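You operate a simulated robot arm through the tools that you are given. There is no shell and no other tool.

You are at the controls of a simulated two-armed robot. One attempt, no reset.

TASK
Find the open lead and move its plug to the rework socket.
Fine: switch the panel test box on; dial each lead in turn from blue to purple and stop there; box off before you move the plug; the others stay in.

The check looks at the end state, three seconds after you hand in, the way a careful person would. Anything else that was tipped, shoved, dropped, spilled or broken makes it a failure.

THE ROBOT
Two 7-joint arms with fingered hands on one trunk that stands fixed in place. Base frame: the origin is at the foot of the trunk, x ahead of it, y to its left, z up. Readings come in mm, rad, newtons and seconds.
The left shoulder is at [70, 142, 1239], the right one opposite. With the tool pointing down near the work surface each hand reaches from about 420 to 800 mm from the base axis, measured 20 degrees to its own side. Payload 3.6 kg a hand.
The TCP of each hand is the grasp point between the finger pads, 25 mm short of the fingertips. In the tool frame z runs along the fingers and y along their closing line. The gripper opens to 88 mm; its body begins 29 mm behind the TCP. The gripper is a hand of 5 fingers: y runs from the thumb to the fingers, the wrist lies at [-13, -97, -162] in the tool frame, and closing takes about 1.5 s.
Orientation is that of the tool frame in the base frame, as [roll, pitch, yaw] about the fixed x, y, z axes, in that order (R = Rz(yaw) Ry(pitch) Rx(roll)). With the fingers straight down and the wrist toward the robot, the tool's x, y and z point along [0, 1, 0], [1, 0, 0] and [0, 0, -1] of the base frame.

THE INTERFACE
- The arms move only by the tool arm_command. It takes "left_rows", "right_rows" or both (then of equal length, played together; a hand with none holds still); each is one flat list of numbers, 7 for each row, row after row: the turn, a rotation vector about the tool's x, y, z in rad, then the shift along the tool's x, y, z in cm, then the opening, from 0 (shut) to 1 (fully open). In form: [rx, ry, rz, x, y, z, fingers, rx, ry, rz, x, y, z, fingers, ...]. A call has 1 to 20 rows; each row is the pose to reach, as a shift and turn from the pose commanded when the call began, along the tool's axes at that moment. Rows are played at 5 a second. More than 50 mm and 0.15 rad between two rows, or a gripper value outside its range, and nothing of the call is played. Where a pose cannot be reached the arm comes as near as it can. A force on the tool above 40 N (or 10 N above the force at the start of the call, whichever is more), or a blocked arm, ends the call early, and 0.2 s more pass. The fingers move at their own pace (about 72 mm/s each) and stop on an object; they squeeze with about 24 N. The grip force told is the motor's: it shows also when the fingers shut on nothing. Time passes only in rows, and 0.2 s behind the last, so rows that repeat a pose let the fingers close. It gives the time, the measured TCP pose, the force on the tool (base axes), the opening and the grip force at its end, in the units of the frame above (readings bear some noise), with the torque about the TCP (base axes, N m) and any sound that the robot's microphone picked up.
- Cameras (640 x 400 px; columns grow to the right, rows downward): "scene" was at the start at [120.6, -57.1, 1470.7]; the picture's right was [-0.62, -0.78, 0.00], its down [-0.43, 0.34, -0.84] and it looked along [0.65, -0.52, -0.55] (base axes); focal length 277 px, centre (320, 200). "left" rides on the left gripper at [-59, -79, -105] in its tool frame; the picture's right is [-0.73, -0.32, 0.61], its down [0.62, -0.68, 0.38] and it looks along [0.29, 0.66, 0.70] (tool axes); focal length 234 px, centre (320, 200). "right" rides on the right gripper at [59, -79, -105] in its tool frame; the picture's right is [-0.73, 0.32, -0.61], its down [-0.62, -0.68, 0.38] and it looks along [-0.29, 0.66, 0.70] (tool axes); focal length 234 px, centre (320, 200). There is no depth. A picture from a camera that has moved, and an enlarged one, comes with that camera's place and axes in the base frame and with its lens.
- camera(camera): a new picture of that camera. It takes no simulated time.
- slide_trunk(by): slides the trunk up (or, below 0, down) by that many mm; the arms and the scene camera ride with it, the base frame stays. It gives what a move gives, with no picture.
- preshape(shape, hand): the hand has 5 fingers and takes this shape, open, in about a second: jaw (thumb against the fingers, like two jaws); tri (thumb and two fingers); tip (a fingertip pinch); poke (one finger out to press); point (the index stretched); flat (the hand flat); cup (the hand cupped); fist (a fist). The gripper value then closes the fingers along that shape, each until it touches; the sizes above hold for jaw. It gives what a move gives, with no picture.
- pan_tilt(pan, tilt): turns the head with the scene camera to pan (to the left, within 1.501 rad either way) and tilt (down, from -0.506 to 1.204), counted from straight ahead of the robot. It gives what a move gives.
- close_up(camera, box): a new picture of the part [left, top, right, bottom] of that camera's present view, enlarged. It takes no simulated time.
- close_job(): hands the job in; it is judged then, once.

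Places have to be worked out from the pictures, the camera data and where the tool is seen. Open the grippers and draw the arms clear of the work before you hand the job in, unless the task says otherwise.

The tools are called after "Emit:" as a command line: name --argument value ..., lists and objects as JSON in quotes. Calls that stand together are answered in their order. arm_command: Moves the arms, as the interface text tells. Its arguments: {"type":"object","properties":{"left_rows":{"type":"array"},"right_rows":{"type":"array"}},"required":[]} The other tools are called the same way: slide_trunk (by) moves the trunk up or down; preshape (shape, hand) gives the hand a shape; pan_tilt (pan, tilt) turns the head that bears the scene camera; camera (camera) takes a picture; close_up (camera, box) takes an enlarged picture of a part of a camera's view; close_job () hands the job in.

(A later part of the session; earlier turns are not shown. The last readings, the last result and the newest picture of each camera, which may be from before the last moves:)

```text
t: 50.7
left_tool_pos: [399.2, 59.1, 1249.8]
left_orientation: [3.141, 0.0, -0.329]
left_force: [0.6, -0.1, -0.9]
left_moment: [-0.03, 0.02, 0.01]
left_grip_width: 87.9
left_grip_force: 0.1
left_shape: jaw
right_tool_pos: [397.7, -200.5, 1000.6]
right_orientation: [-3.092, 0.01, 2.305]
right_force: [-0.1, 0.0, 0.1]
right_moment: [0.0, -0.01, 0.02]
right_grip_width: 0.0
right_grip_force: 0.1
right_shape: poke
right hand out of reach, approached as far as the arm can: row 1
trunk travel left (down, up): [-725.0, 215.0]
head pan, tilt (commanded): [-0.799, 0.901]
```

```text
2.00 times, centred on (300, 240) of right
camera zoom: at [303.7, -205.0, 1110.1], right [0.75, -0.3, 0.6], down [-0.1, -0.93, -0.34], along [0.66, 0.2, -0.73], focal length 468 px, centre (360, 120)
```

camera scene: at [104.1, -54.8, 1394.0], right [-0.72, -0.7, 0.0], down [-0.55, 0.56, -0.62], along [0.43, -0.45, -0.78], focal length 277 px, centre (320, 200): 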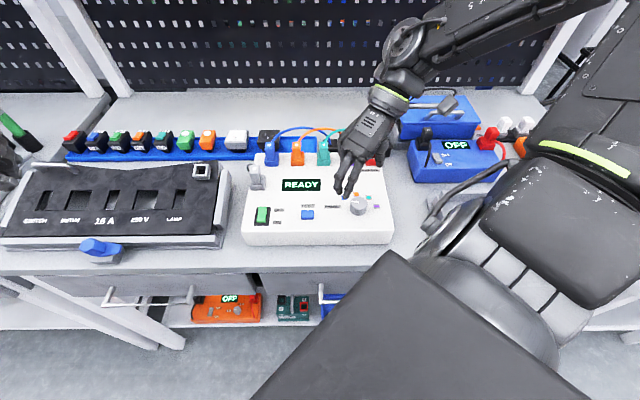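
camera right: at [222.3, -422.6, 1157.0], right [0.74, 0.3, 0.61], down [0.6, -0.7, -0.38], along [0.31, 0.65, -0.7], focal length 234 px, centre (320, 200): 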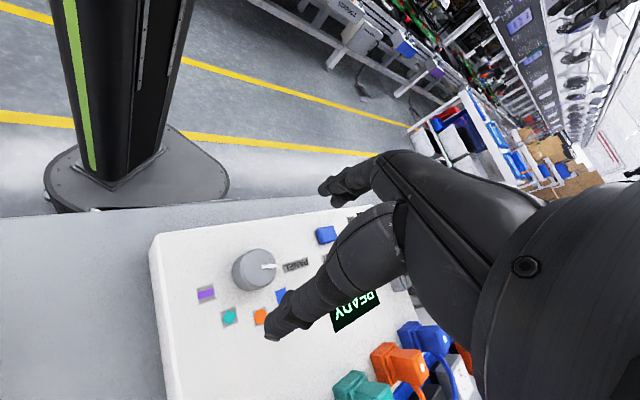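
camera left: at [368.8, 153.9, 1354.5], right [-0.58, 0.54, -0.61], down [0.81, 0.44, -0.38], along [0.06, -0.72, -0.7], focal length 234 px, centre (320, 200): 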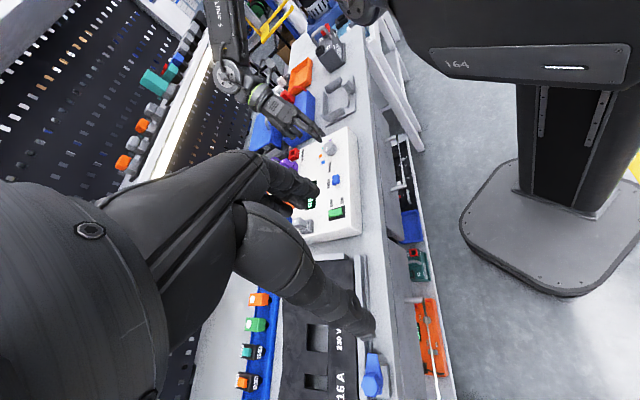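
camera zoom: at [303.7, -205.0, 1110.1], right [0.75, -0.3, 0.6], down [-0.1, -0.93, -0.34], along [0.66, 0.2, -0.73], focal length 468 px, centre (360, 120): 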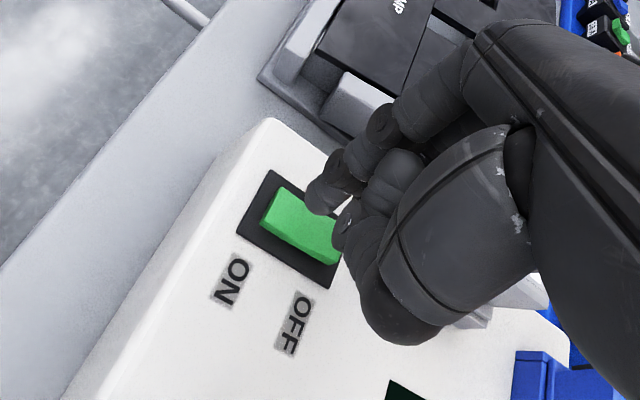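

The fingertip is at about (399,-197,976) with a 0.05 rad tilt. I level the tool and shift 14 mm backward so that the tip stands over the OFF end at (407,-208).

Emit:
arm_command --right_rows '[-0.025, 0.005, 0, -0.7, -0.08, -0.3, 0, -0.0496, 0.01, 0, -1.42, -0.16, -0.3, 0, -0.0496, 0.01, 0, -1.42, -0.16, 0, 0, -0.0496, 0.01, 0, -1.42, -0.16, 0, 0]'

Emit:
close_up --camera "scene" --box '[220, 150, 340, 240]'

Emit:
close_up --camera "left" --box '[280, 130, 390, 250]'

Emit:
close_up --camera "right" --box '[200, 140, 400, 340]'

```text
t: 51.7
left_tool_pos: [399.8, 58.2, 1250.2]
left_orientation: [-3.141, 0.001, -0.329]
left_force: [0.2, -0.1, -0.5]
left_moment: [0.01, 0.04, 0.01]
left_grip_width: 87.8
left_grip_force: 0.1
left_shape: jaw
right_tool_pos: [405.3, -213.1, 1004.1]
right_orientation: [-3.14, -0.004, 2.305]
right_force: [0.0, 0.2, -0.8]
right_moment: [-0.02, 0.01, 0.01]
right_grip_width: 0.0
right_grip_force: 0.0
right_shape: poke
trunk travel left (down, up): [-725.0, 215.0]
head pan, tilt (commanded): [-0.799, 0.901]
```

```text
4.44 times, centred on (280, 195) of scene
camera zoom: at [103.6, -55.3, 1394.1], right [-0.72, -0.7, 0.0], down [-0.55, 0.56, -0.62], along [0.43, -0.45, -0.78], focal length 1231 px, centre (498, 222)
```

zoom: 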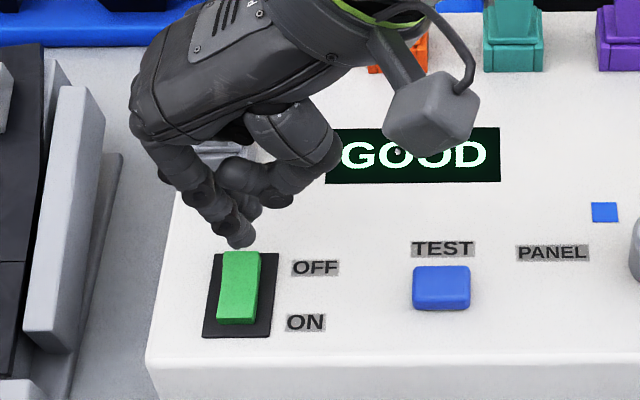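

```text
3.33 times, centred on (335, 190) of left
camera zoom: at [368.4, 153.4, 1354.7], right [-0.58, 0.54, -0.61], down [0.81, 0.44, -0.38], along [0.06, -0.72, -0.7], focal length 781 px, centre (270, 233)
```

zoom: 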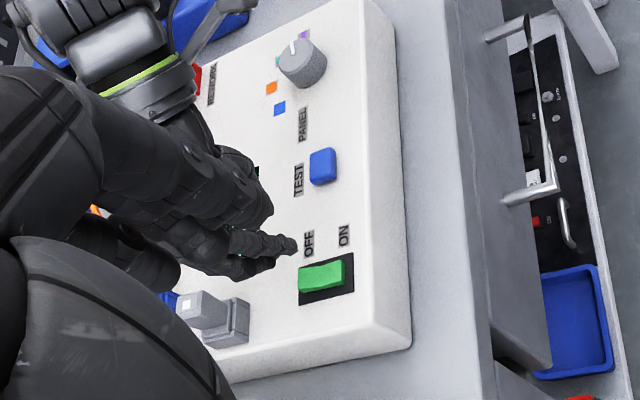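

```text
2.00 times, centred on (300, 240) of right
camera zoom: at [308.2, -222.0, 1109.4], right [0.73, -0.32, 0.61], down [-0.09, -0.92, -0.38], along [0.68, 0.23, -0.7], focal length 468 px, centre (360, 120)
```

zoom: 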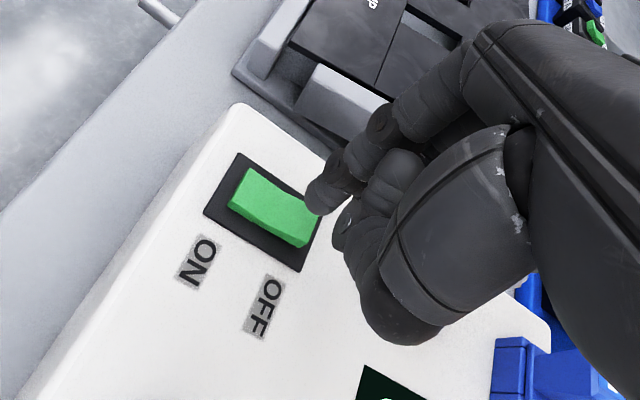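

The tip is about 6 mm behind the rocker's middle. I shift 4.5 mm farther back and press down in small steps.

Emit:
arm_command --right_rows '[0, 0, 0, -0.45, 0.2, 0, 0, 0, 0, 0, -0.45, 0.2, 1.2, 0, 0, 0, 0, -0.45, 0.2, 1.8, 0, 0, 0, 0, -0.45, 0.2, 2.1, 0, 0, 0, 0, -0.45, 0.2, 2.4, 0, 0, 0, 0, -0.45, 0.2, 2.6, 0, 0, 0, 0, -0.45, 0.2, 2.8, 0, 0, 0, 0, -0.45, 0.2, 3.0, 0]'

Emit:
close_up --camera "scene" --box '[220, 150, 340, 240]'

Emit:
close_up --camera "left" --box '[280, 130, 390, 250]'

```text
t: 53.5
left_tool_pos: [399.7, 59.9, 1251.8]
left_orientation: [-3.141, -0.001, -0.332]
left_force: [-0.6, -0.1, -0.7]
left_moment: [-0.01, -0.03, 0.0]
left_grip_width: 87.7
left_grip_force: 0.1
left_shape: jaw
right_tool_pos: [408.4, -214.7, 973.6]
right_orientation: [3.14, 0.002, 2.306]
right_force: [4.3, -2.4, 17.6]
right_moment: [0.13, 0.02, -0.03]
right_grip_width: 0.1
right_grip_force: 0.0
right_shape: poke
trunk travel left (down, up): [-725.0, 215.0]
head pan, tilt (commanded): [-0.799, 0.901]
```

```text
4.44 times, centred on (280, 195) of scene
camera zoom: at [102.1, -54.8, 1394.6], right [-0.72, -0.7, 0.0], down [-0.55, 0.56, -0.62], along [0.43, -0.45, -0.78], focal length 1231 px, centre (498, 222)
```

zoom: 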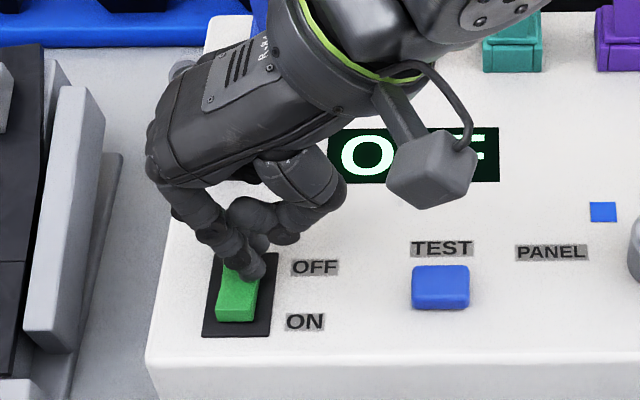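

```text
3.33 times, centred on (335, 190) of left
camera zoom: at [366.9, 153.9, 1355.5], right [-0.58, 0.54, -0.61], down [0.81, 0.44, -0.38], along [0.06, -0.72, -0.7], focal length 781 px, centre (270, 233)
```

zoom: 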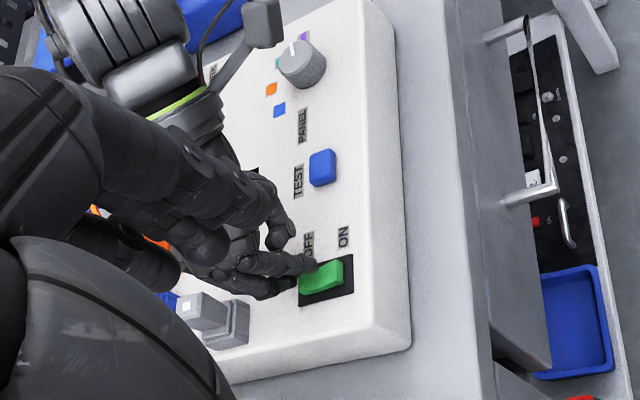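

The display shows OFF with the rocker's OFF end down. I lift the hand well clear and take pictures of the plugs.

Emit:
arm_command --right_rows '[0, 0, 0, 0, 0, -2, 0, 0, 0, 0, 0, 0, -6, 0, 0, 0, 0, 0, 0, -10, 0, 0, 0, 0, 0, 0, -14, 0, 0, 0, 0, 0, 0, -14, 0]'

Emit:
camera --camera "scene"

Emit:
close_up --camera "scene" --box '[230, 120, 400, 240]'

Emit:
camera --camera "right"

```text
t: 54.7
left_tool_pos: [399.1, 58.8, 1249.2]
left_orientation: [-3.142, 0.0, -0.33]
left_force: [0.2, -0.4, 0.2]
left_moment: [0.0, 0.01, 0.0]
left_grip_width: 87.7
left_grip_force: 0.1
left_shape: jaw
right_tool_pos: [407.8, -216.6, 1112.9]
right_orientation: [-3.139, -0.001, 2.307]
right_force: [0.8, -0.4, -1.0]
right_moment: [-0.04, -0.01, 0.0]
right_grip_width: 0.0
right_grip_force: 0.0
right_shape: poke
trunk travel left (down, up): [-725.0, 215.0]
head pan, tilt (commanded): [-0.799, 0.901]
```

```text
taken
camera scene: at [103.8, -54.6, 1394.1], right [-0.72, -0.7, 0.0], down [-0.55, 0.56, -0.62], along [0.43, -0.45, -0.78], focal length 277 px, centre (320, 200)
```

scene: 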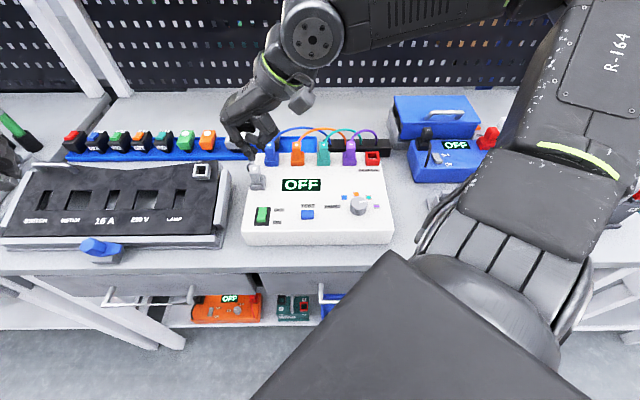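

```text
3.33 times, centred on (315, 180) of scene
camera zoom: at [103.8, -54.6, 1394.1], right [-0.72, -0.7, 0.0], down [-0.55, 0.56, -0.62], along [0.43, -0.45, -0.78], focal length 924 px, centre (337, 267)
```

zoom: 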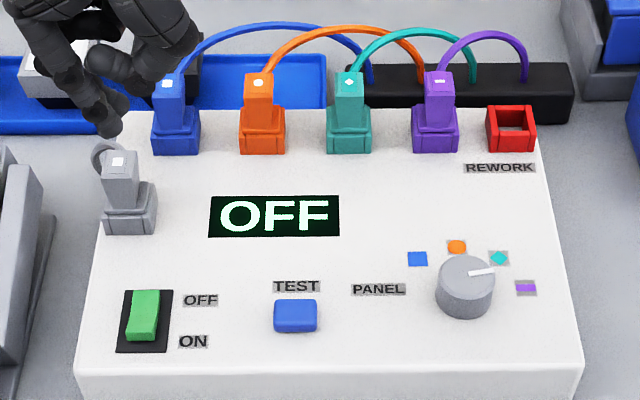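

```text
taken
camera right: at [311.2, -225.8, 1218.7], right [0.73, -0.32, 0.61], down [-0.09, -0.92, -0.38], along [0.68, 0.23, -0.7], focal length 234 px, centre (320, 200)
```

right: 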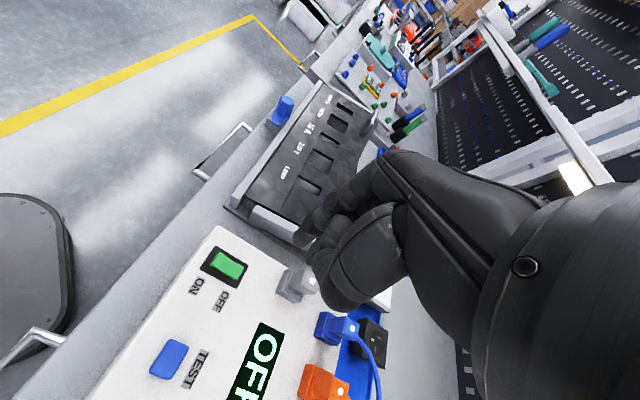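

The box is OFF, with the dial at purple. I enlarge the plugs and the rework socket to work out their shapes.

Emit:
close_up --camera "scene" --box '[285, 120, 400, 190]'

Emit:
close_up --camera "scene" --box '[310, 128, 360, 162]'

Emit:
close_up --camera "left" --box '[270, 130, 340, 180]'

```text
5.57 times, centred on (342, 155) of scene
camera zoom: at [103.8, -54.6, 1394.1], right [-0.72, -0.7, 0.0], down [-0.55, 0.56, -0.62], along [0.43, -0.45, -0.78], focal length 1542 px, centre (195, 450)
```

zoom: 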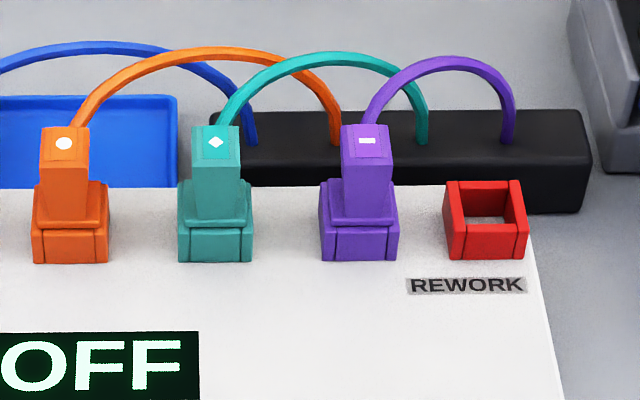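

```text
11.76 times, centred on (335, 145) of scene
camera zoom: at [103.8, -54.6, 1394.1], right [-0.72, -0.7, 0.0], down [-0.55, 0.56, -0.62], along [0.43, -0.45, -0.78], focal length 3259 px, centre (144, 847)
```

zoom: 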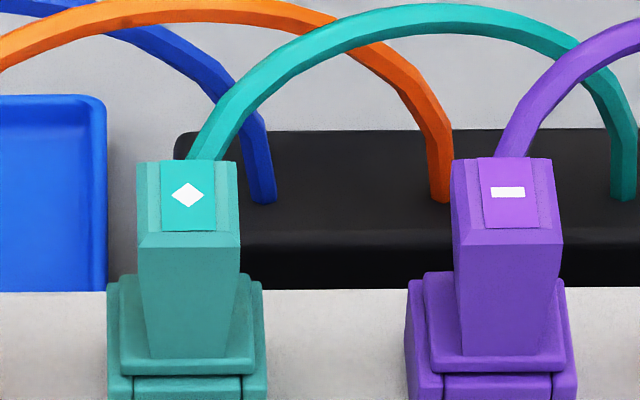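

```text
8.00 times, centred on (305, 155) of left
camera zoom: at [368.5, 154.1, 1354.6], right [-0.58, 0.54, -0.61], down [0.81, 0.44, -0.38], along [0.06, -0.72, -0.7], focal length 1873 px, centre (440, 560)
```

zoom: 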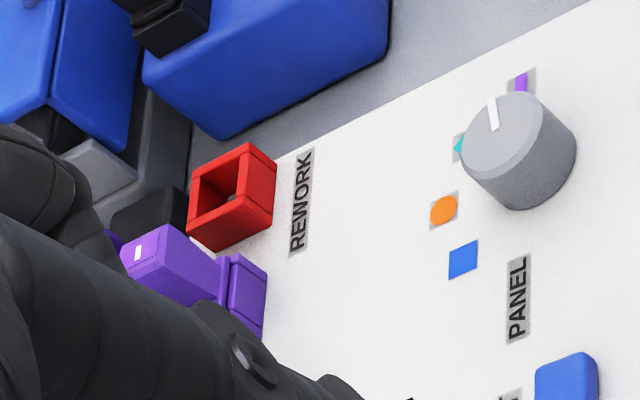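

From the collar bases (box top z≈946) the sockets run along bearing 45° at 60 mm pitch. I get the teal plug at (425,-397) with its handle top at z≈996, about 19 mm wide, and the rework socket at (347,-476) with its collar top at z≈959. I try the tip shape to see how the unused fingers fold.

Emit:
preshape --hand "right" --shape "tip"

Emit:
close_up --camera "scene" --box '[200, 60, 340, 160]'

Emit:
camera --camera "right"

Emit:
camera --camera "left"

```text
t: 55.6
left_tool_pos: [400.6, 59.8, 1250.9]
left_orientation: [-3.141, -0.001, -0.33]
left_force: [0.8, -0.1, -0.1]
left_moment: [0.02, -0.03, 0.02]
left_grip_width: 87.7
left_grip_force: 0.1
left_shape: jaw
right_tool_pos: [407.9, -217.4, 1111.8]
right_orientation: [-3.14, -0.001, 2.305]
right_force: [-0.4, 0.5, 0.1]
right_moment: [0.0, -0.03, -0.02]
right_grip_width: 87.7
right_grip_force: 0.0
right_shape: tip
trunk travel left (down, up): [-725.0, 215.0]
head pan, tilt (commanded): [-0.799, 0.901]
```

```text
4.00 times, centred on (270, 110) of scene
camera zoom: at [103.7, -55.5, 1394.0], right [-0.72, -0.7, 0.0], down [-0.55, 0.56, -0.62], along [0.43, -0.45, -0.78], focal length 1108 px, centre (520, 560)
```

zoom: 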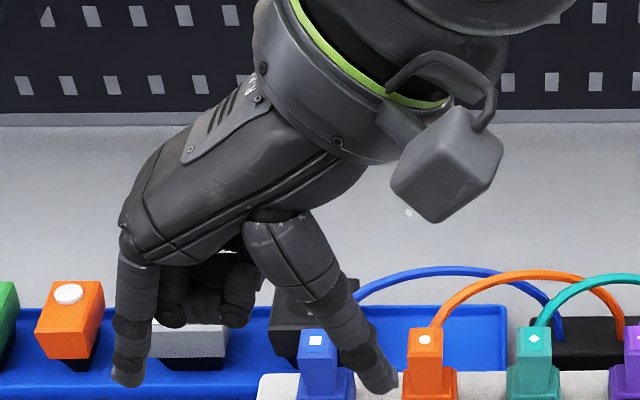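

```text
taken
camera right: at [311.2, -226.5, 1218.2], right [0.73, -0.32, 0.61], down [-0.09, -0.92, -0.38], along [0.68, 0.23, -0.7], focal length 234 px, centre (320, 200)
```

right: 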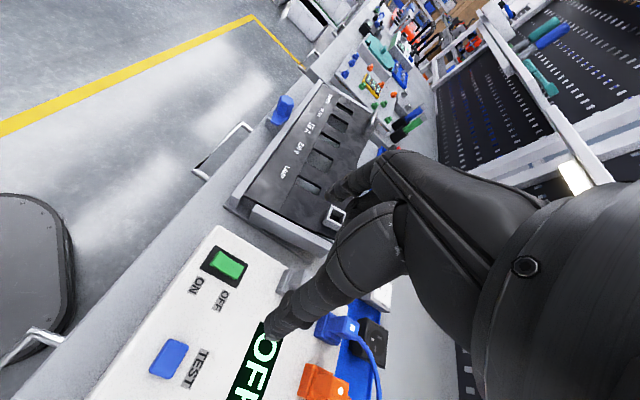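

```text
taken
camera left: at [368.5, 153.2, 1354.7], right [-0.58, 0.54, -0.61], down [0.81, 0.44, -0.38], along [0.06, -0.72, -0.7], focal length 234 px, centre (320, 200)
```

left: 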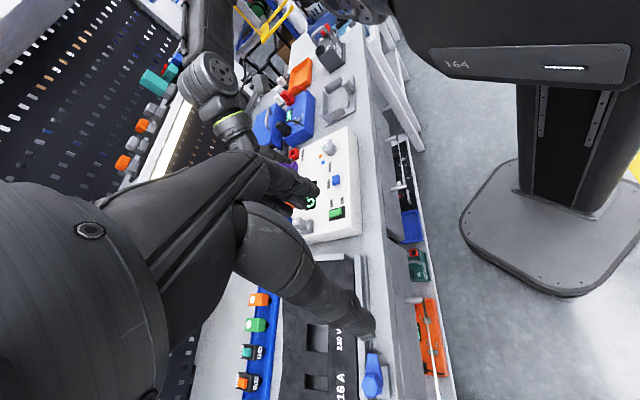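

In the tip shape the other three fingers fold well up out of the way. I close to about 0.3 in the air to see where the thumb and index tips lie at plug width.

Emit:
arm_command --right_rows '[0, 0, 0, 0, 0, 0, 0.3, 0, 0, 0, 0, 0, 0, 0.3, 0, 0, 0, 0, 0, 0, 0.3, 0, 0, 0, 0, 0, 0, 0.3]'

Emit:
close_up --camera "scene" --box '[200, 60, 340, 160]'

Emit:
close_up --camera "right" --box '[240, 150, 400, 350]'

```text
t: 56.6
left_tool_pos: [399.7, 59.4, 1249.5]
left_orientation: [-3.141, -0.001, -0.33]
left_force: [-0.5, -0.3, 0.7]
left_moment: [-0.02, -0.02, 0.01]
left_grip_width: 87.8
left_grip_force: 0.1
left_shape: jaw
right_tool_pos: [408.8, -218.1, 1113.5]
right_orientation: [-3.138, -0.001, 2.304]
right_force: [0.1, -0.1, 0.3]
right_moment: [0.01, 0.01, 0.01]
right_grip_width: 27.1
right_grip_force: 0.0
right_shape: tip
trunk travel left (down, up): [-725.0, 215.0]
head pan, tilt (commanded): [-0.799, 0.901]
```

```text
4.00 times, centred on (270, 110) of scene
camera zoom: at [103.7, -55.5, 1394.0], right [-0.72, -0.7, 0.0], down [-0.55, 0.56, -0.62], along [0.43, -0.45, -0.78], focal length 1108 px, centre (520, 560)
```

zoom: 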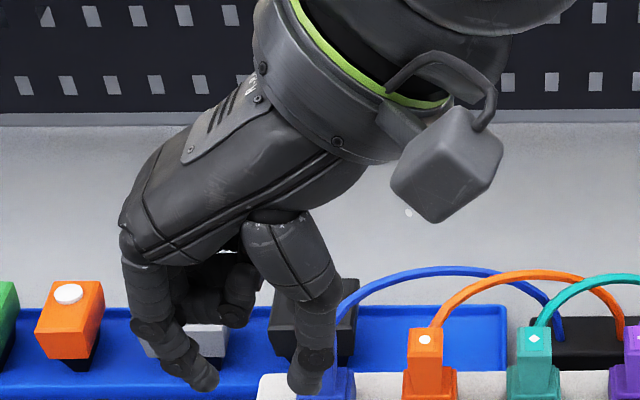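

```text
2.00 times, centred on (320, 250) of right
camera zoom: at [311.3, -226.5, 1218.2], right [0.73, -0.32, 0.61], down [-0.09, -0.92, -0.38], along [0.68, 0.23, -0.7], focal length 468 px, centre (320, 100)
```

zoom: 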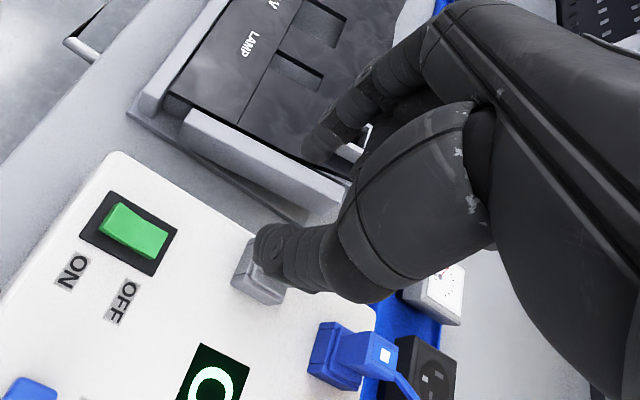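

The pinch centre coincides with the TCP axis, with fingertips 25 mm ahead. I carry the hand to hover above the teal plug at about (425,-397,1080), aligned with bearing 45° and opened to about 40 mm.

Emit:
arm_command --right_rows '[0, 0, -0.01, -2.9, -2.16, 0, 0.45, 0, 0, -0.02, -5.8, -4.32, 0, 0.45, 0, 0, -0.03, -8.7, -6.5, 0, 0.45, 0, 0, -0.04, -11.6, -8.7, 1.5, 0.45, 0, 0, -0.051, -14.4, -10.8, 3.3, 0.45, 0, 0, -0.051, -14.4, -10.8, 3.3, 0.45]'

Emit:
camera --camera "right"

Emit:
camera --camera "scene"

Emit:
close_up --camera "scene" --box '[280, 90, 400, 180]'

```text
t: 58.0
left_tool_pos: [400.2, 58.5, 1250.6]
left_orientation: [3.142, -0.001, -0.33]
left_force: [-0.1, 0.2, 0.2]
left_moment: [-0.02, 0.0, 0.0]
left_grip_width: 87.9
left_grip_force: 0.0
left_shape: jaw
right_tool_pos: [425.9, -392.4, 1081.1]
right_orientation: [-3.14, -0.001, 2.355]
right_force: [-0.3, -0.6, 0.1]
right_moment: [-0.02, 0.0, -0.01]
right_grip_width: 39.2
right_grip_force: 0.2
right_shape: tip
trunk travel left (down, up): [-725.0, 215.0]
head pan, tilt (commanded): [-0.799, 0.901]
```

```text
taken
camera right: at [328.8, -407.3, 1186.9], right [0.74, -0.28, 0.61], down [-0.04, -0.92, -0.38], along [0.67, 0.26, -0.7], focal length 234 px, centre (320, 200)
```

right: 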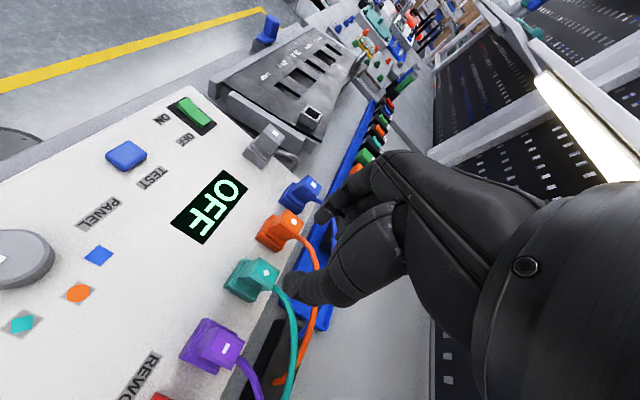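

```text
taken
camera scene: at [103.4, -54.6, 1394.1], right [-0.72, -0.7, 0.0], down [-0.55, 0.56, -0.62], along [0.43, -0.45, -0.78], focal length 277 px, centre (320, 200)
```

scene: 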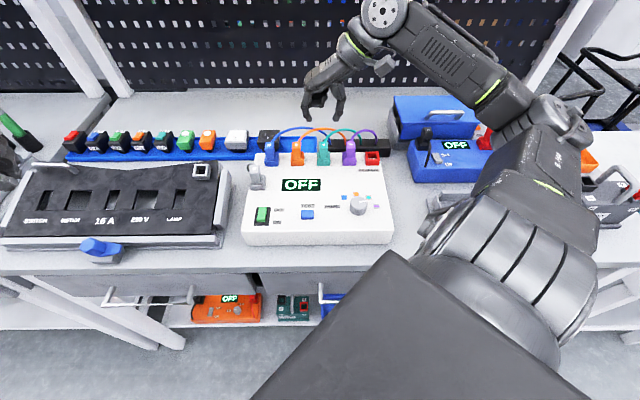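

```text
4.44 times, centred on (340, 135) of scene
camera zoom: at [103.4, -54.6, 1394.1], right [-0.72, -0.7, 0.0], down [-0.55, 0.56, -0.62], along [0.43, -0.45, -0.78], focal length 1231 px, centre (231, 489)
```

zoom: 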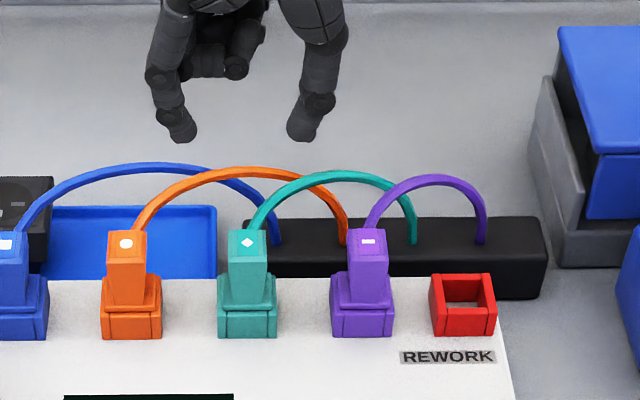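

The hand hovers near (426,-392,1081). I enlarge the right camera's view of the teal plug to find its centre relative to the hand.

Emit:
close_up --camera "right" --box '[200, 220, 320, 340]'

Emit:
close_up --camera "right" --box '[140, 300, 260, 400]'

```text
3.33 times, centred on (260, 280) of right
camera zoom: at [328.8, -407.3, 1186.9], right [0.74, -0.28, 0.61], down [-0.04, -0.92, -0.38], along [0.67, 0.26, -0.7], focal length 781 px, centre (520, -67)
```

zoom: 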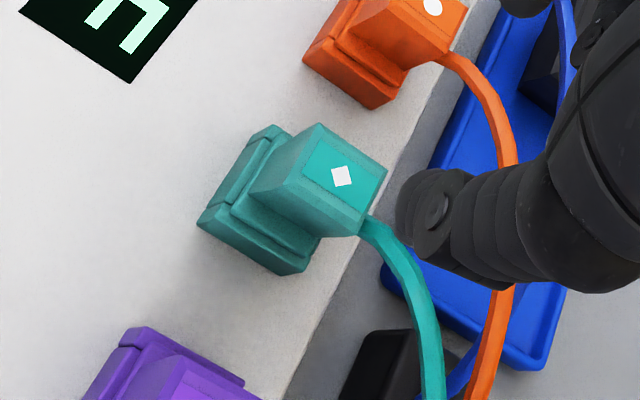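

```text
4.00 times, centred on (200, 350) of right
camera zoom: at [328.8, -407.3, 1186.9], right [0.74, -0.28, 0.61], down [-0.04, -0.92, -0.38], along [0.67, 0.26, -0.7], focal length 937 px, centre (800, -400)
```

zoom: 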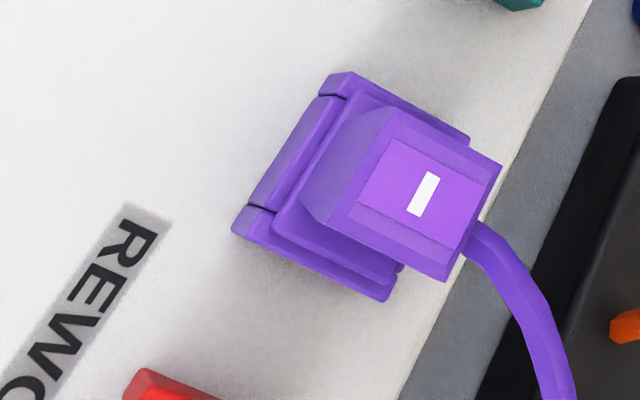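

By triangulation the teal handle's top centre is at (428,-400,992), about -6 mm in tool x and -3 mm in tool y from the TCP. I correct that and descend to z≈1030, just above the handle.

Emit:
arm_command --right_rows '[0, 0, 0, -0.57, -0.34, 0, 0.45, 0, 0, 0, -0.57, -0.34, 2.5, 0.45, 0, 0, 0, -0.57, -0.34, 5.2, 0.45, 0, 0, 0, -0.57, -0.34, 5.2, 0.45]'

Emit:
close_up --camera "right" --box '[200, 180, 360, 340]'

Emit:
close_up --camera "scene" --box '[280, 100, 400, 180]'

Emit:
camera --camera "left"

```text
t: 59.0
left_tool_pos: [399.9, 59.9, 1251.0]
left_orientation: [-3.141, -0.001, -0.33]
left_force: [-0.7, 0.1, 0.0]
left_moment: [0.02, 0.02, 0.01]
left_grip_width: 87.8
left_grip_force: 0.0
left_shape: jaw
right_tool_pos: [425.3, -400.2, 1029.0]
right_orientation: [-3.141, -0.001, 2.356]
right_force: [0.4, -1.0, 0.2]
right_moment: [-0.01, 0.04, -0.02]
right_grip_width: 39.6
right_grip_force: 0.1
right_shape: tip
trunk travel left (down, up): [-725.0, 215.0]
head pan, tilt (commanded): [-0.799, 0.901]
```

```text
2.50 times, centred on (280, 260) of right
camera zoom: at [328.4, -413.1, 1134.9], right [0.74, -0.29, 0.61], down [-0.04, -0.92, -0.38], along [0.67, 0.26, -0.7], focal length 585 px, centre (420, 50)
```

zoom: 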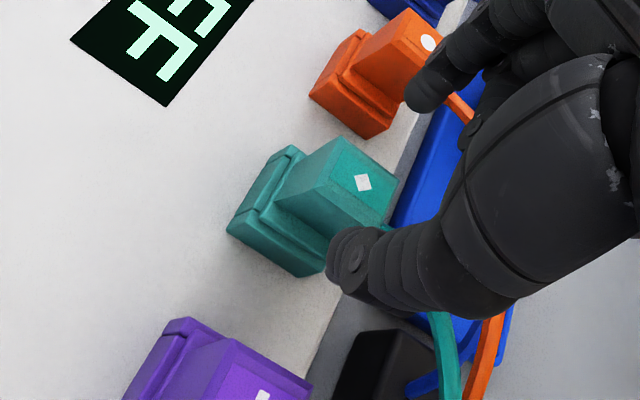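

```text
5.00 times, centred on (340, 140) of scene
camera zoom: at [103.5, -55.2, 1394.1], right [-0.72, -0.7, 0.0], down [-0.55, 0.56, -0.62], along [0.43, -0.45, -0.78], focal length 1385 px, centre (220, 500)
```

zoom: 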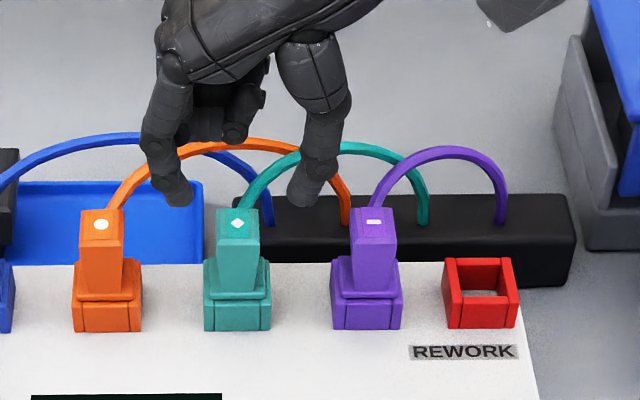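

```text
taken
camera left: at [368.3, 153.4, 1354.7], right [-0.58, 0.54, -0.61], down [0.81, 0.44, -0.38], along [0.06, -0.72, -0.7], focal length 234 px, centre (320, 200)
```

left: 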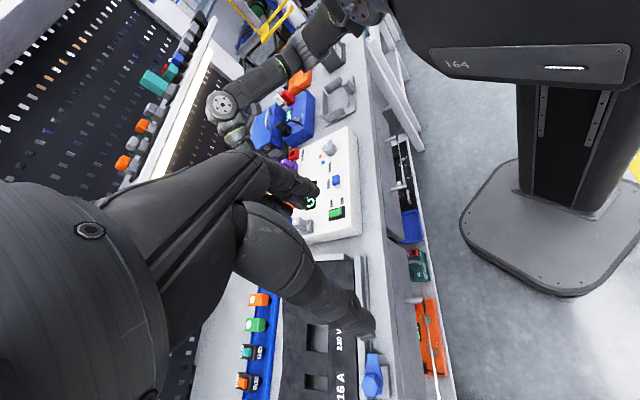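

The alignment is within about 2 mm. I descend the remaining 36 mm so that the fingertips straddle the handle just above its flange.

Emit:
arm_command --right_rows '[0, 0, 0, -0.1, 0.1, 1.2, 0.45, 0, 0, 0, -0.1, 0.1, 2.2, 0.45, 0, 0, 0, -0.1, 0.1, 3.0, 0.45, 0, 0, 0, -0.1, 0.1, 3.5, 0.45, 0, 0, 0, -0.1, 0.1, 3.5, 0.45]'

Emit:
close_up --camera "right" --box '[200, 180, 360, 340]'

Emit:
close_up --camera "scene" --box '[280, 100, 400, 180]'

```text
t: 60.2
left_tool_pos: [399.4, 58.5, 1250.0]
left_orientation: [3.141, 0.0, -0.33]
left_force: [0.2, 0.2, 0.0]
left_moment: [-0.03, 0.01, -0.01]
left_grip_width: 87.8
left_grip_force: 0.1
left_shape: jaw
right_tool_pos: [429.0, -400.9, 993.9]
right_orientation: [-3.139, 0.0, 2.355]
right_force: [1.1, 1.5, -0.3]
right_moment: [-0.03, 0.01, 0.0]
right_grip_width: 39.5
right_grip_force: 0.0
right_shape: tip
trunk travel left (down, up): [-725.0, 215.0]
head pan, tilt (commanded): [-0.799, 0.901]
```

```text
2.50 times, centred on (280, 260) of right
camera zoom: at [331.2, -414.8, 1098.5], right [0.74, -0.28, 0.61], down [-0.04, -0.92, -0.38], along [0.67, 0.26, -0.7], focal length 585 px, centre (420, 50)
```

zoom: 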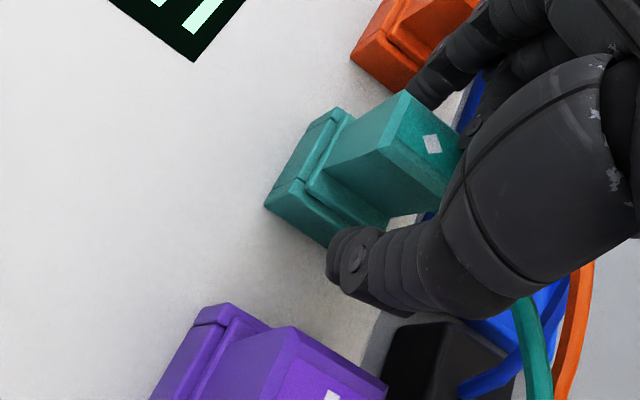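

```text
5.00 times, centred on (340, 140) of scene
camera zoom: at [103.7, -55.5, 1394.0], right [-0.72, -0.7, 0.0], down [-0.55, 0.56, -0.62], along [0.43, -0.45, -0.78], focal length 1385 px, centre (220, 500)
```

zoom: 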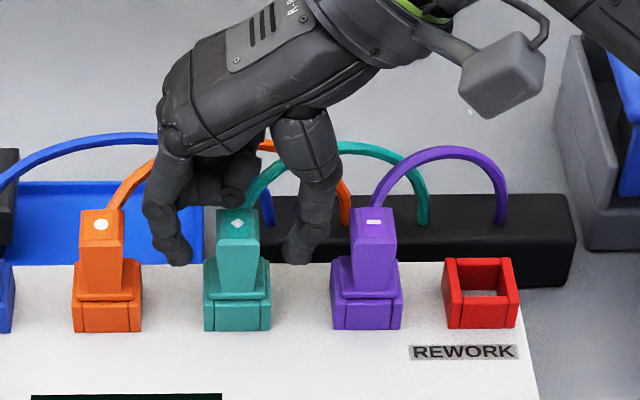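

The fingertips straddle the teal handle with even side gaps, about 3 mm toward the back. I nudge 2.5 mm forward and close.

Emit:
arm_command --right_rows '[0, 0, 0, 0.25, 0.05, 0, 0.45, 0, 0, 0, 0.25, 0.05, 0, 0.3, 0, 0, 0, 0.25, 0.05, 0, 0.15, 0, 0, 0, 0.25, 0.05, 0, 0.05, 0, 0, 0, 0.25, 0.05, 0, 0.05, 0, 0, 0, 0.25, 0.05, 0, 0.05]'

Emit:
close_up --camera "right" --box '[200, 180, 360, 340]'

Emit:
close_up --camera "scene" --box '[280, 100, 400, 180]'

```text
t: 61.6
left_tool_pos: [400.9, 58.6, 1250.0]
left_orientation: [3.14, 0.0, -0.33]
left_force: [0.5, 0.0, -0.1]
left_moment: [0.02, 0.03, 0.01]
left_grip_width: 87.9
left_grip_force: 0.0
left_shape: jaw
right_tool_pos: [426.5, -398.4, 992.5]
right_orientation: [-3.14, -0.001, 2.357]
right_force: [0.4, -0.8, -3.9]
right_moment: [0.0, 0.03, -0.04]
right_grip_width: 11.7
right_grip_force: 23.9
right_shape: tip
trunk travel left (down, up): [-725.0, 215.0]
head pan, tilt (commanded): [-0.799, 0.901]
```

```text
2.50 times, centred on (280, 260) of right
camera zoom: at [330.3, -413.2, 1098.7], right [0.74, -0.29, 0.6], down [-0.04, -0.92, -0.38], along [0.67, 0.26, -0.7], focal length 585 px, centre (420, 50)
```

zoom: 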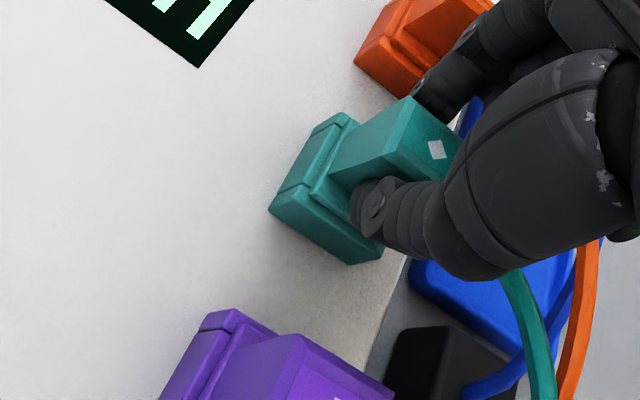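

```text
5.00 times, centred on (340, 140) of scene
camera zoom: at [104.1, -55.9, 1394.0], right [-0.72, -0.7, 0.0], down [-0.55, 0.56, -0.62], along [0.43, -0.45, -0.78], focal length 1385 px, centre (220, 500)
```

zoom: 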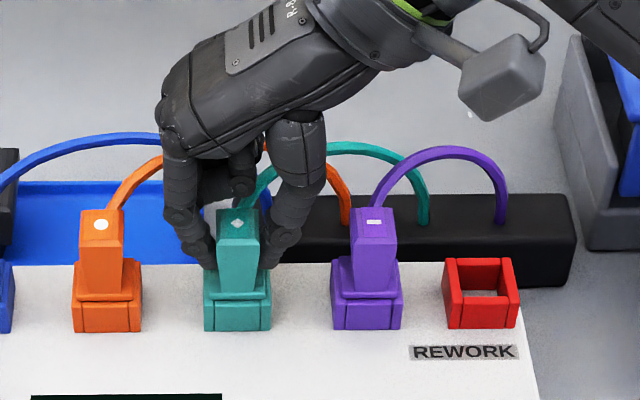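

The handle is gripped with 23.9 N. I pull straight up in small steps.

Emit:
arm_command --right_rows '[0, 0, 0, 0, 0, -0.3, 0.05, 0, 0, 0, 0, 0, -0.6, 0.05, 0, 0, 0, 0, 0, -1.0, 0.05, 0, 0, 0, 0, 0, -1.4, 0.05, 0, 0, 0, 0, 0, -1.8, 0.05]'

Emit:
close_up --camera "right" --box '[200, 180, 360, 340]'

Emit:
close_up --camera "scene" --box '[280, 100, 400, 180]'

```text
t: 62.8
left_tool_pos: [400.9, 59.6, 1250.1]
left_orientation: [-3.141, 0.001, -0.33]
left_force: [0.2, -0.6, 0.5]
left_moment: [0.01, 0.02, -0.03]
left_grip_width: 87.7
left_grip_force: 0.0
left_shape: jaw
right_tool_pos: [427.6, -399.6, 1009.8]
right_orientation: [-3.14, -0.003, 2.356]
right_force: [0.1, 0.0, -0.2]
right_moment: [-0.02, 0.0, 0.02]
right_grip_width: 11.8
right_grip_force: 24.1
right_shape: tip
trunk travel left (down, up): [-725.0, 215.0]
head pan, tilt (commanded): [-0.799, 0.901]
```

```text
2.50 times, centred on (280, 260) of right
camera zoom: at [331.1, -413.7, 1117.1], right [0.74, -0.28, 0.61], down [-0.04, -0.92, -0.38], along [0.67, 0.26, -0.7], focal length 585 px, centre (420, 50)
```

zoom: 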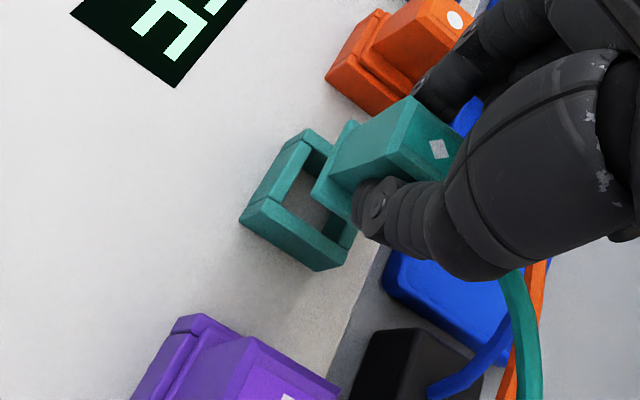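

```text
5.00 times, centred on (340, 140) of scene
camera zoom: at [103.7, -55.6, 1394.0], right [-0.72, -0.7, 0.0], down [-0.55, 0.56, -0.62], along [0.43, -0.45, -0.78], focal length 1385 px, centre (220, 500)
```

zoom: 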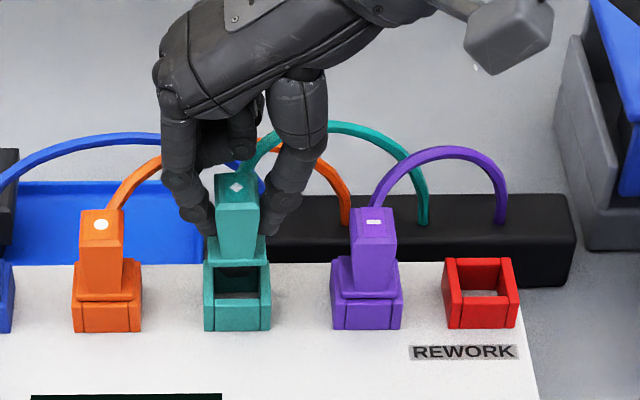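

The plug is out and the empty teal socket is visible. I lift another 35 mm, to see the plug's underside and gain clearance over the purple plug.

Emit:
arm_command --right_rows '[0, 0, 0, 0, 0, -0.8, 0.05, 0, 0, 0, 0, 0, -1.6, 0.05, 0, 0, 0, 0, 0, -2.5, 0.05, 0, 0, 0, 0, 0, -3.5, 0.05, 0, 0, 0, 0, 0, -3.5, 0.05]'

Emit:
close_up --camera "right" --box '[200, 180, 360, 340]'

Emit:
close_up --camera "scene" --box '[280, 90, 400, 180]'

Emit:
close_up --camera "left" --box '[240, 100, 360, 200]'

```text
t: 64.0
left_tool_pos: [400.1, 59.8, 1250.0]
left_orientation: [-3.14, -0.001, -0.33]
left_force: [-0.1, 0.0, 0.7]
left_moment: [0.01, -0.03, 0.0]
left_grip_width: 87.7
left_grip_force: 0.1
left_shape: jaw
right_tool_pos: [426.2, -397.8, 1045.7]
right_orientation: [-3.139, -0.002, 2.356]
right_force: [-0.5, 0.0, 0.2]
right_moment: [0.01, 0.01, 0.03]
right_grip_width: 11.7
right_grip_force: 24.4
right_shape: tip
trunk travel left (down, up): [-725.0, 215.0]
head pan, tilt (commanded): [-0.799, 0.901]
```

```text
2.50 times, centred on (280, 260) of right
camera zoom: at [329.7, -411.9, 1151.3], right [0.74, -0.29, 0.61], down [-0.04, -0.92, -0.38], along [0.67, 0.26, -0.7], focal length 585 px, centre (420, 50)
```

zoom: 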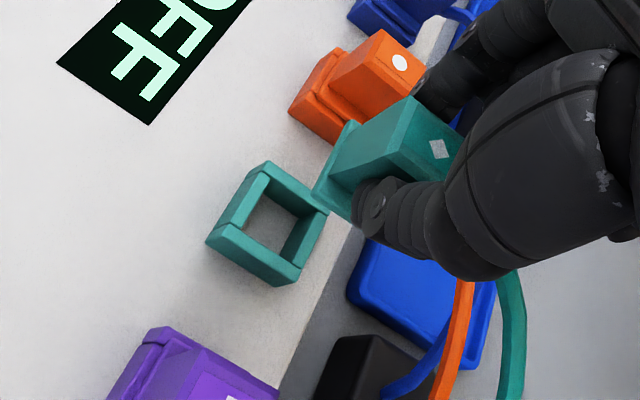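

```text
4.44 times, centred on (340, 135) of scene
camera zoom: at [103.8, -55.7, 1394.0], right [-0.72, -0.7, 0.0], down [-0.55, 0.56, -0.62], along [0.43, -0.45, -0.78], focal length 1231 px, centre (231, 489)
```

zoom: 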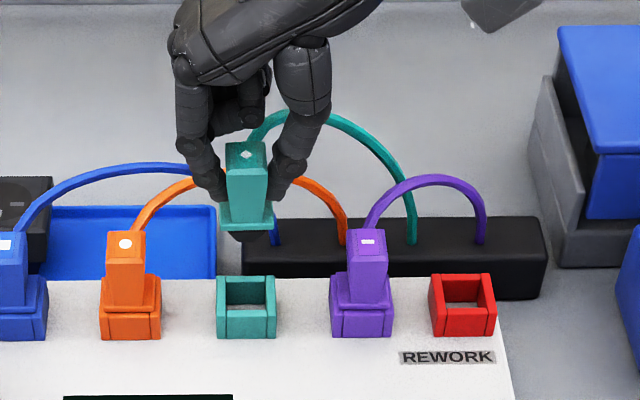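

```text
4.00 times, centred on (300, 150) of left
camera zoom: at [368.6, 153.0, 1354.7], right [-0.58, 0.54, -0.61], down [0.81, 0.44, -0.38], along [0.06, -0.72, -0.7], focal length 937 px, centre (400, 400)
```

zoom: 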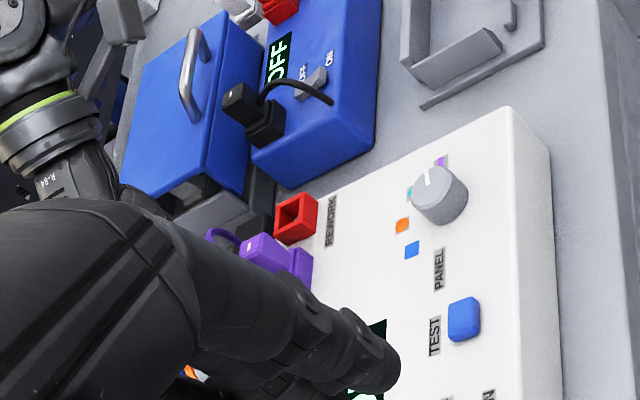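

The cable follows and the plug hangs straight, with its dark stub below the flange. I enlarge both empty sockets to measure the displacement from the teal socket to the rework socket.

Emit:
close_up --camera "scene" --box '[316, 145, 386, 180]'

Emit:
close_up --camera "scene" --box '[320, 145, 346, 171]'

Emit:
close_up --camera "scene" --box '[360, 145, 386, 171]'

```text
9.14 times, centred on (351, 162) of scene
camera zoom: at [103.8, -55.7, 1394.0], right [-0.72, -0.7, 0.0], down [-0.55, 0.56, -0.62], along [0.43, -0.45, -0.78], focal length 2533 px, centre (37, 543)
```

zoom: 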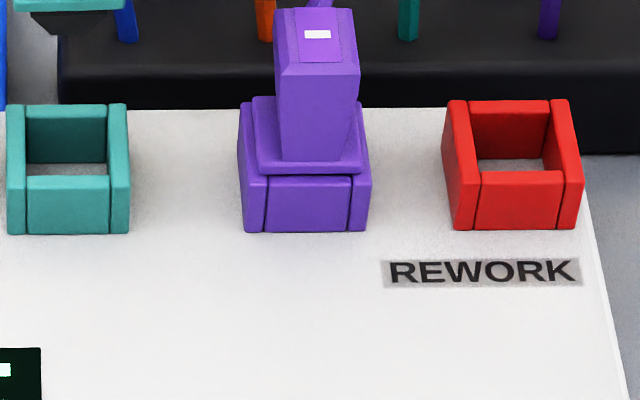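

```text
15.38 times, centred on (333, 158) of scene
camera zoom: at [103.8, -55.7, 1394.0], right [-0.72, -0.7, 0.0], down [-0.55, 0.56, -0.62], along [0.43, -0.45, -0.78], focal length 4262 px, centre (120, 846)
```

zoom: 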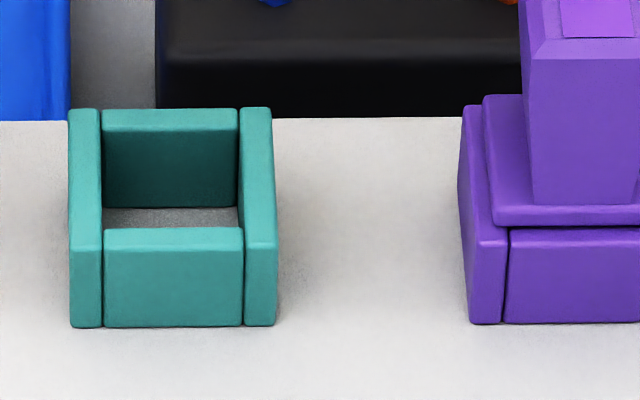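

```text
15.38 times, centred on (373, 158) of scene
camera zoom: at [103.8, -55.7, 1394.0], right [-0.72, -0.7, 0.0], down [-0.55, 0.56, -0.62], along [0.43, -0.45, -0.78], focal length 4262 px, centre (-495, 846)
```

zoom: 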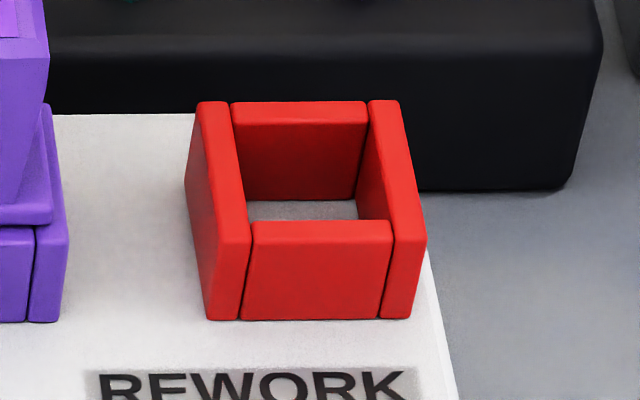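

Both collars are alike and square to each other: the displacement is about (-79,-79) mm. As a visual-servo reference I record exactly how the empty teal socket looks to the right camera from this pose, 53 mm above seated.

Emit:
close_up --camera "right" --box '[275, 235, 340, 300]'

Emit:
camera --camera "right"

```text
6.15 times, centred on (308, 268) of right
camera zoom: at [329.7, -411.9, 1151.3], right [0.74, -0.29, 0.61], down [-0.04, -0.92, -0.38], along [0.67, 0.26, -0.7], focal length 1441 px, centre (397, -215)
```

zoom: 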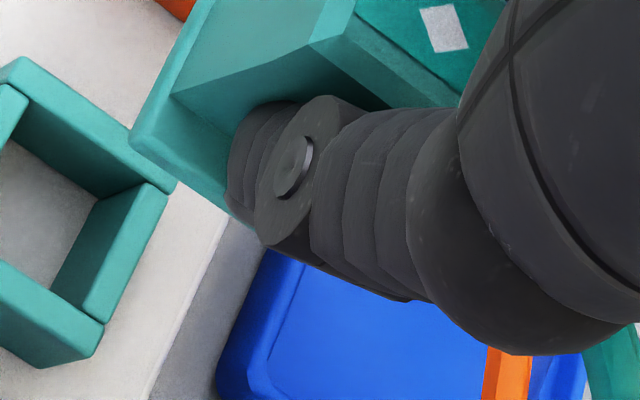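

```text
taken
camera right: at [329.7, -411.9, 1151.3], right [0.74, -0.29, 0.61], down [-0.04, -0.92, -0.38], along [0.67, 0.26, -0.7], focal length 234 px, centre (320, 200)
```

right: 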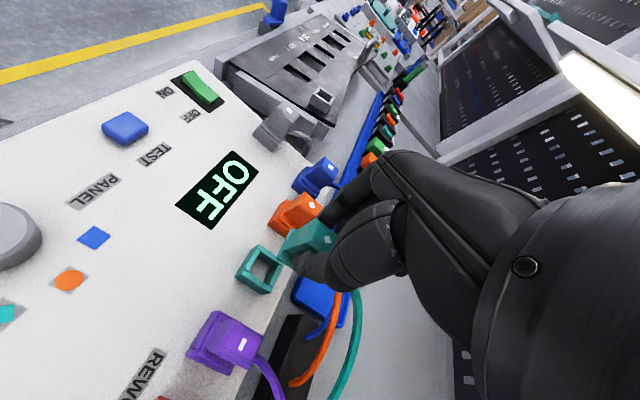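

The socket sits around pixel (260,270) in the right view; I enlarge it there for the reference corners.

Emit:
close_up --camera "right" --box '[225, 230, 305, 310]'

```text
5.00 times, centred on (265, 270) of right
camera zoom: at [329.7, -411.9, 1151.3], right [0.74, -0.29, 0.61], down [-0.04, -0.92, -0.38], along [0.67, 0.26, -0.7], focal length 1171 px, centre (595, -150)
```

zoom: 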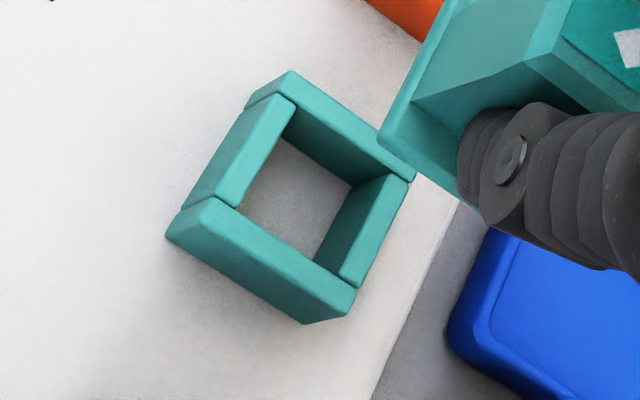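

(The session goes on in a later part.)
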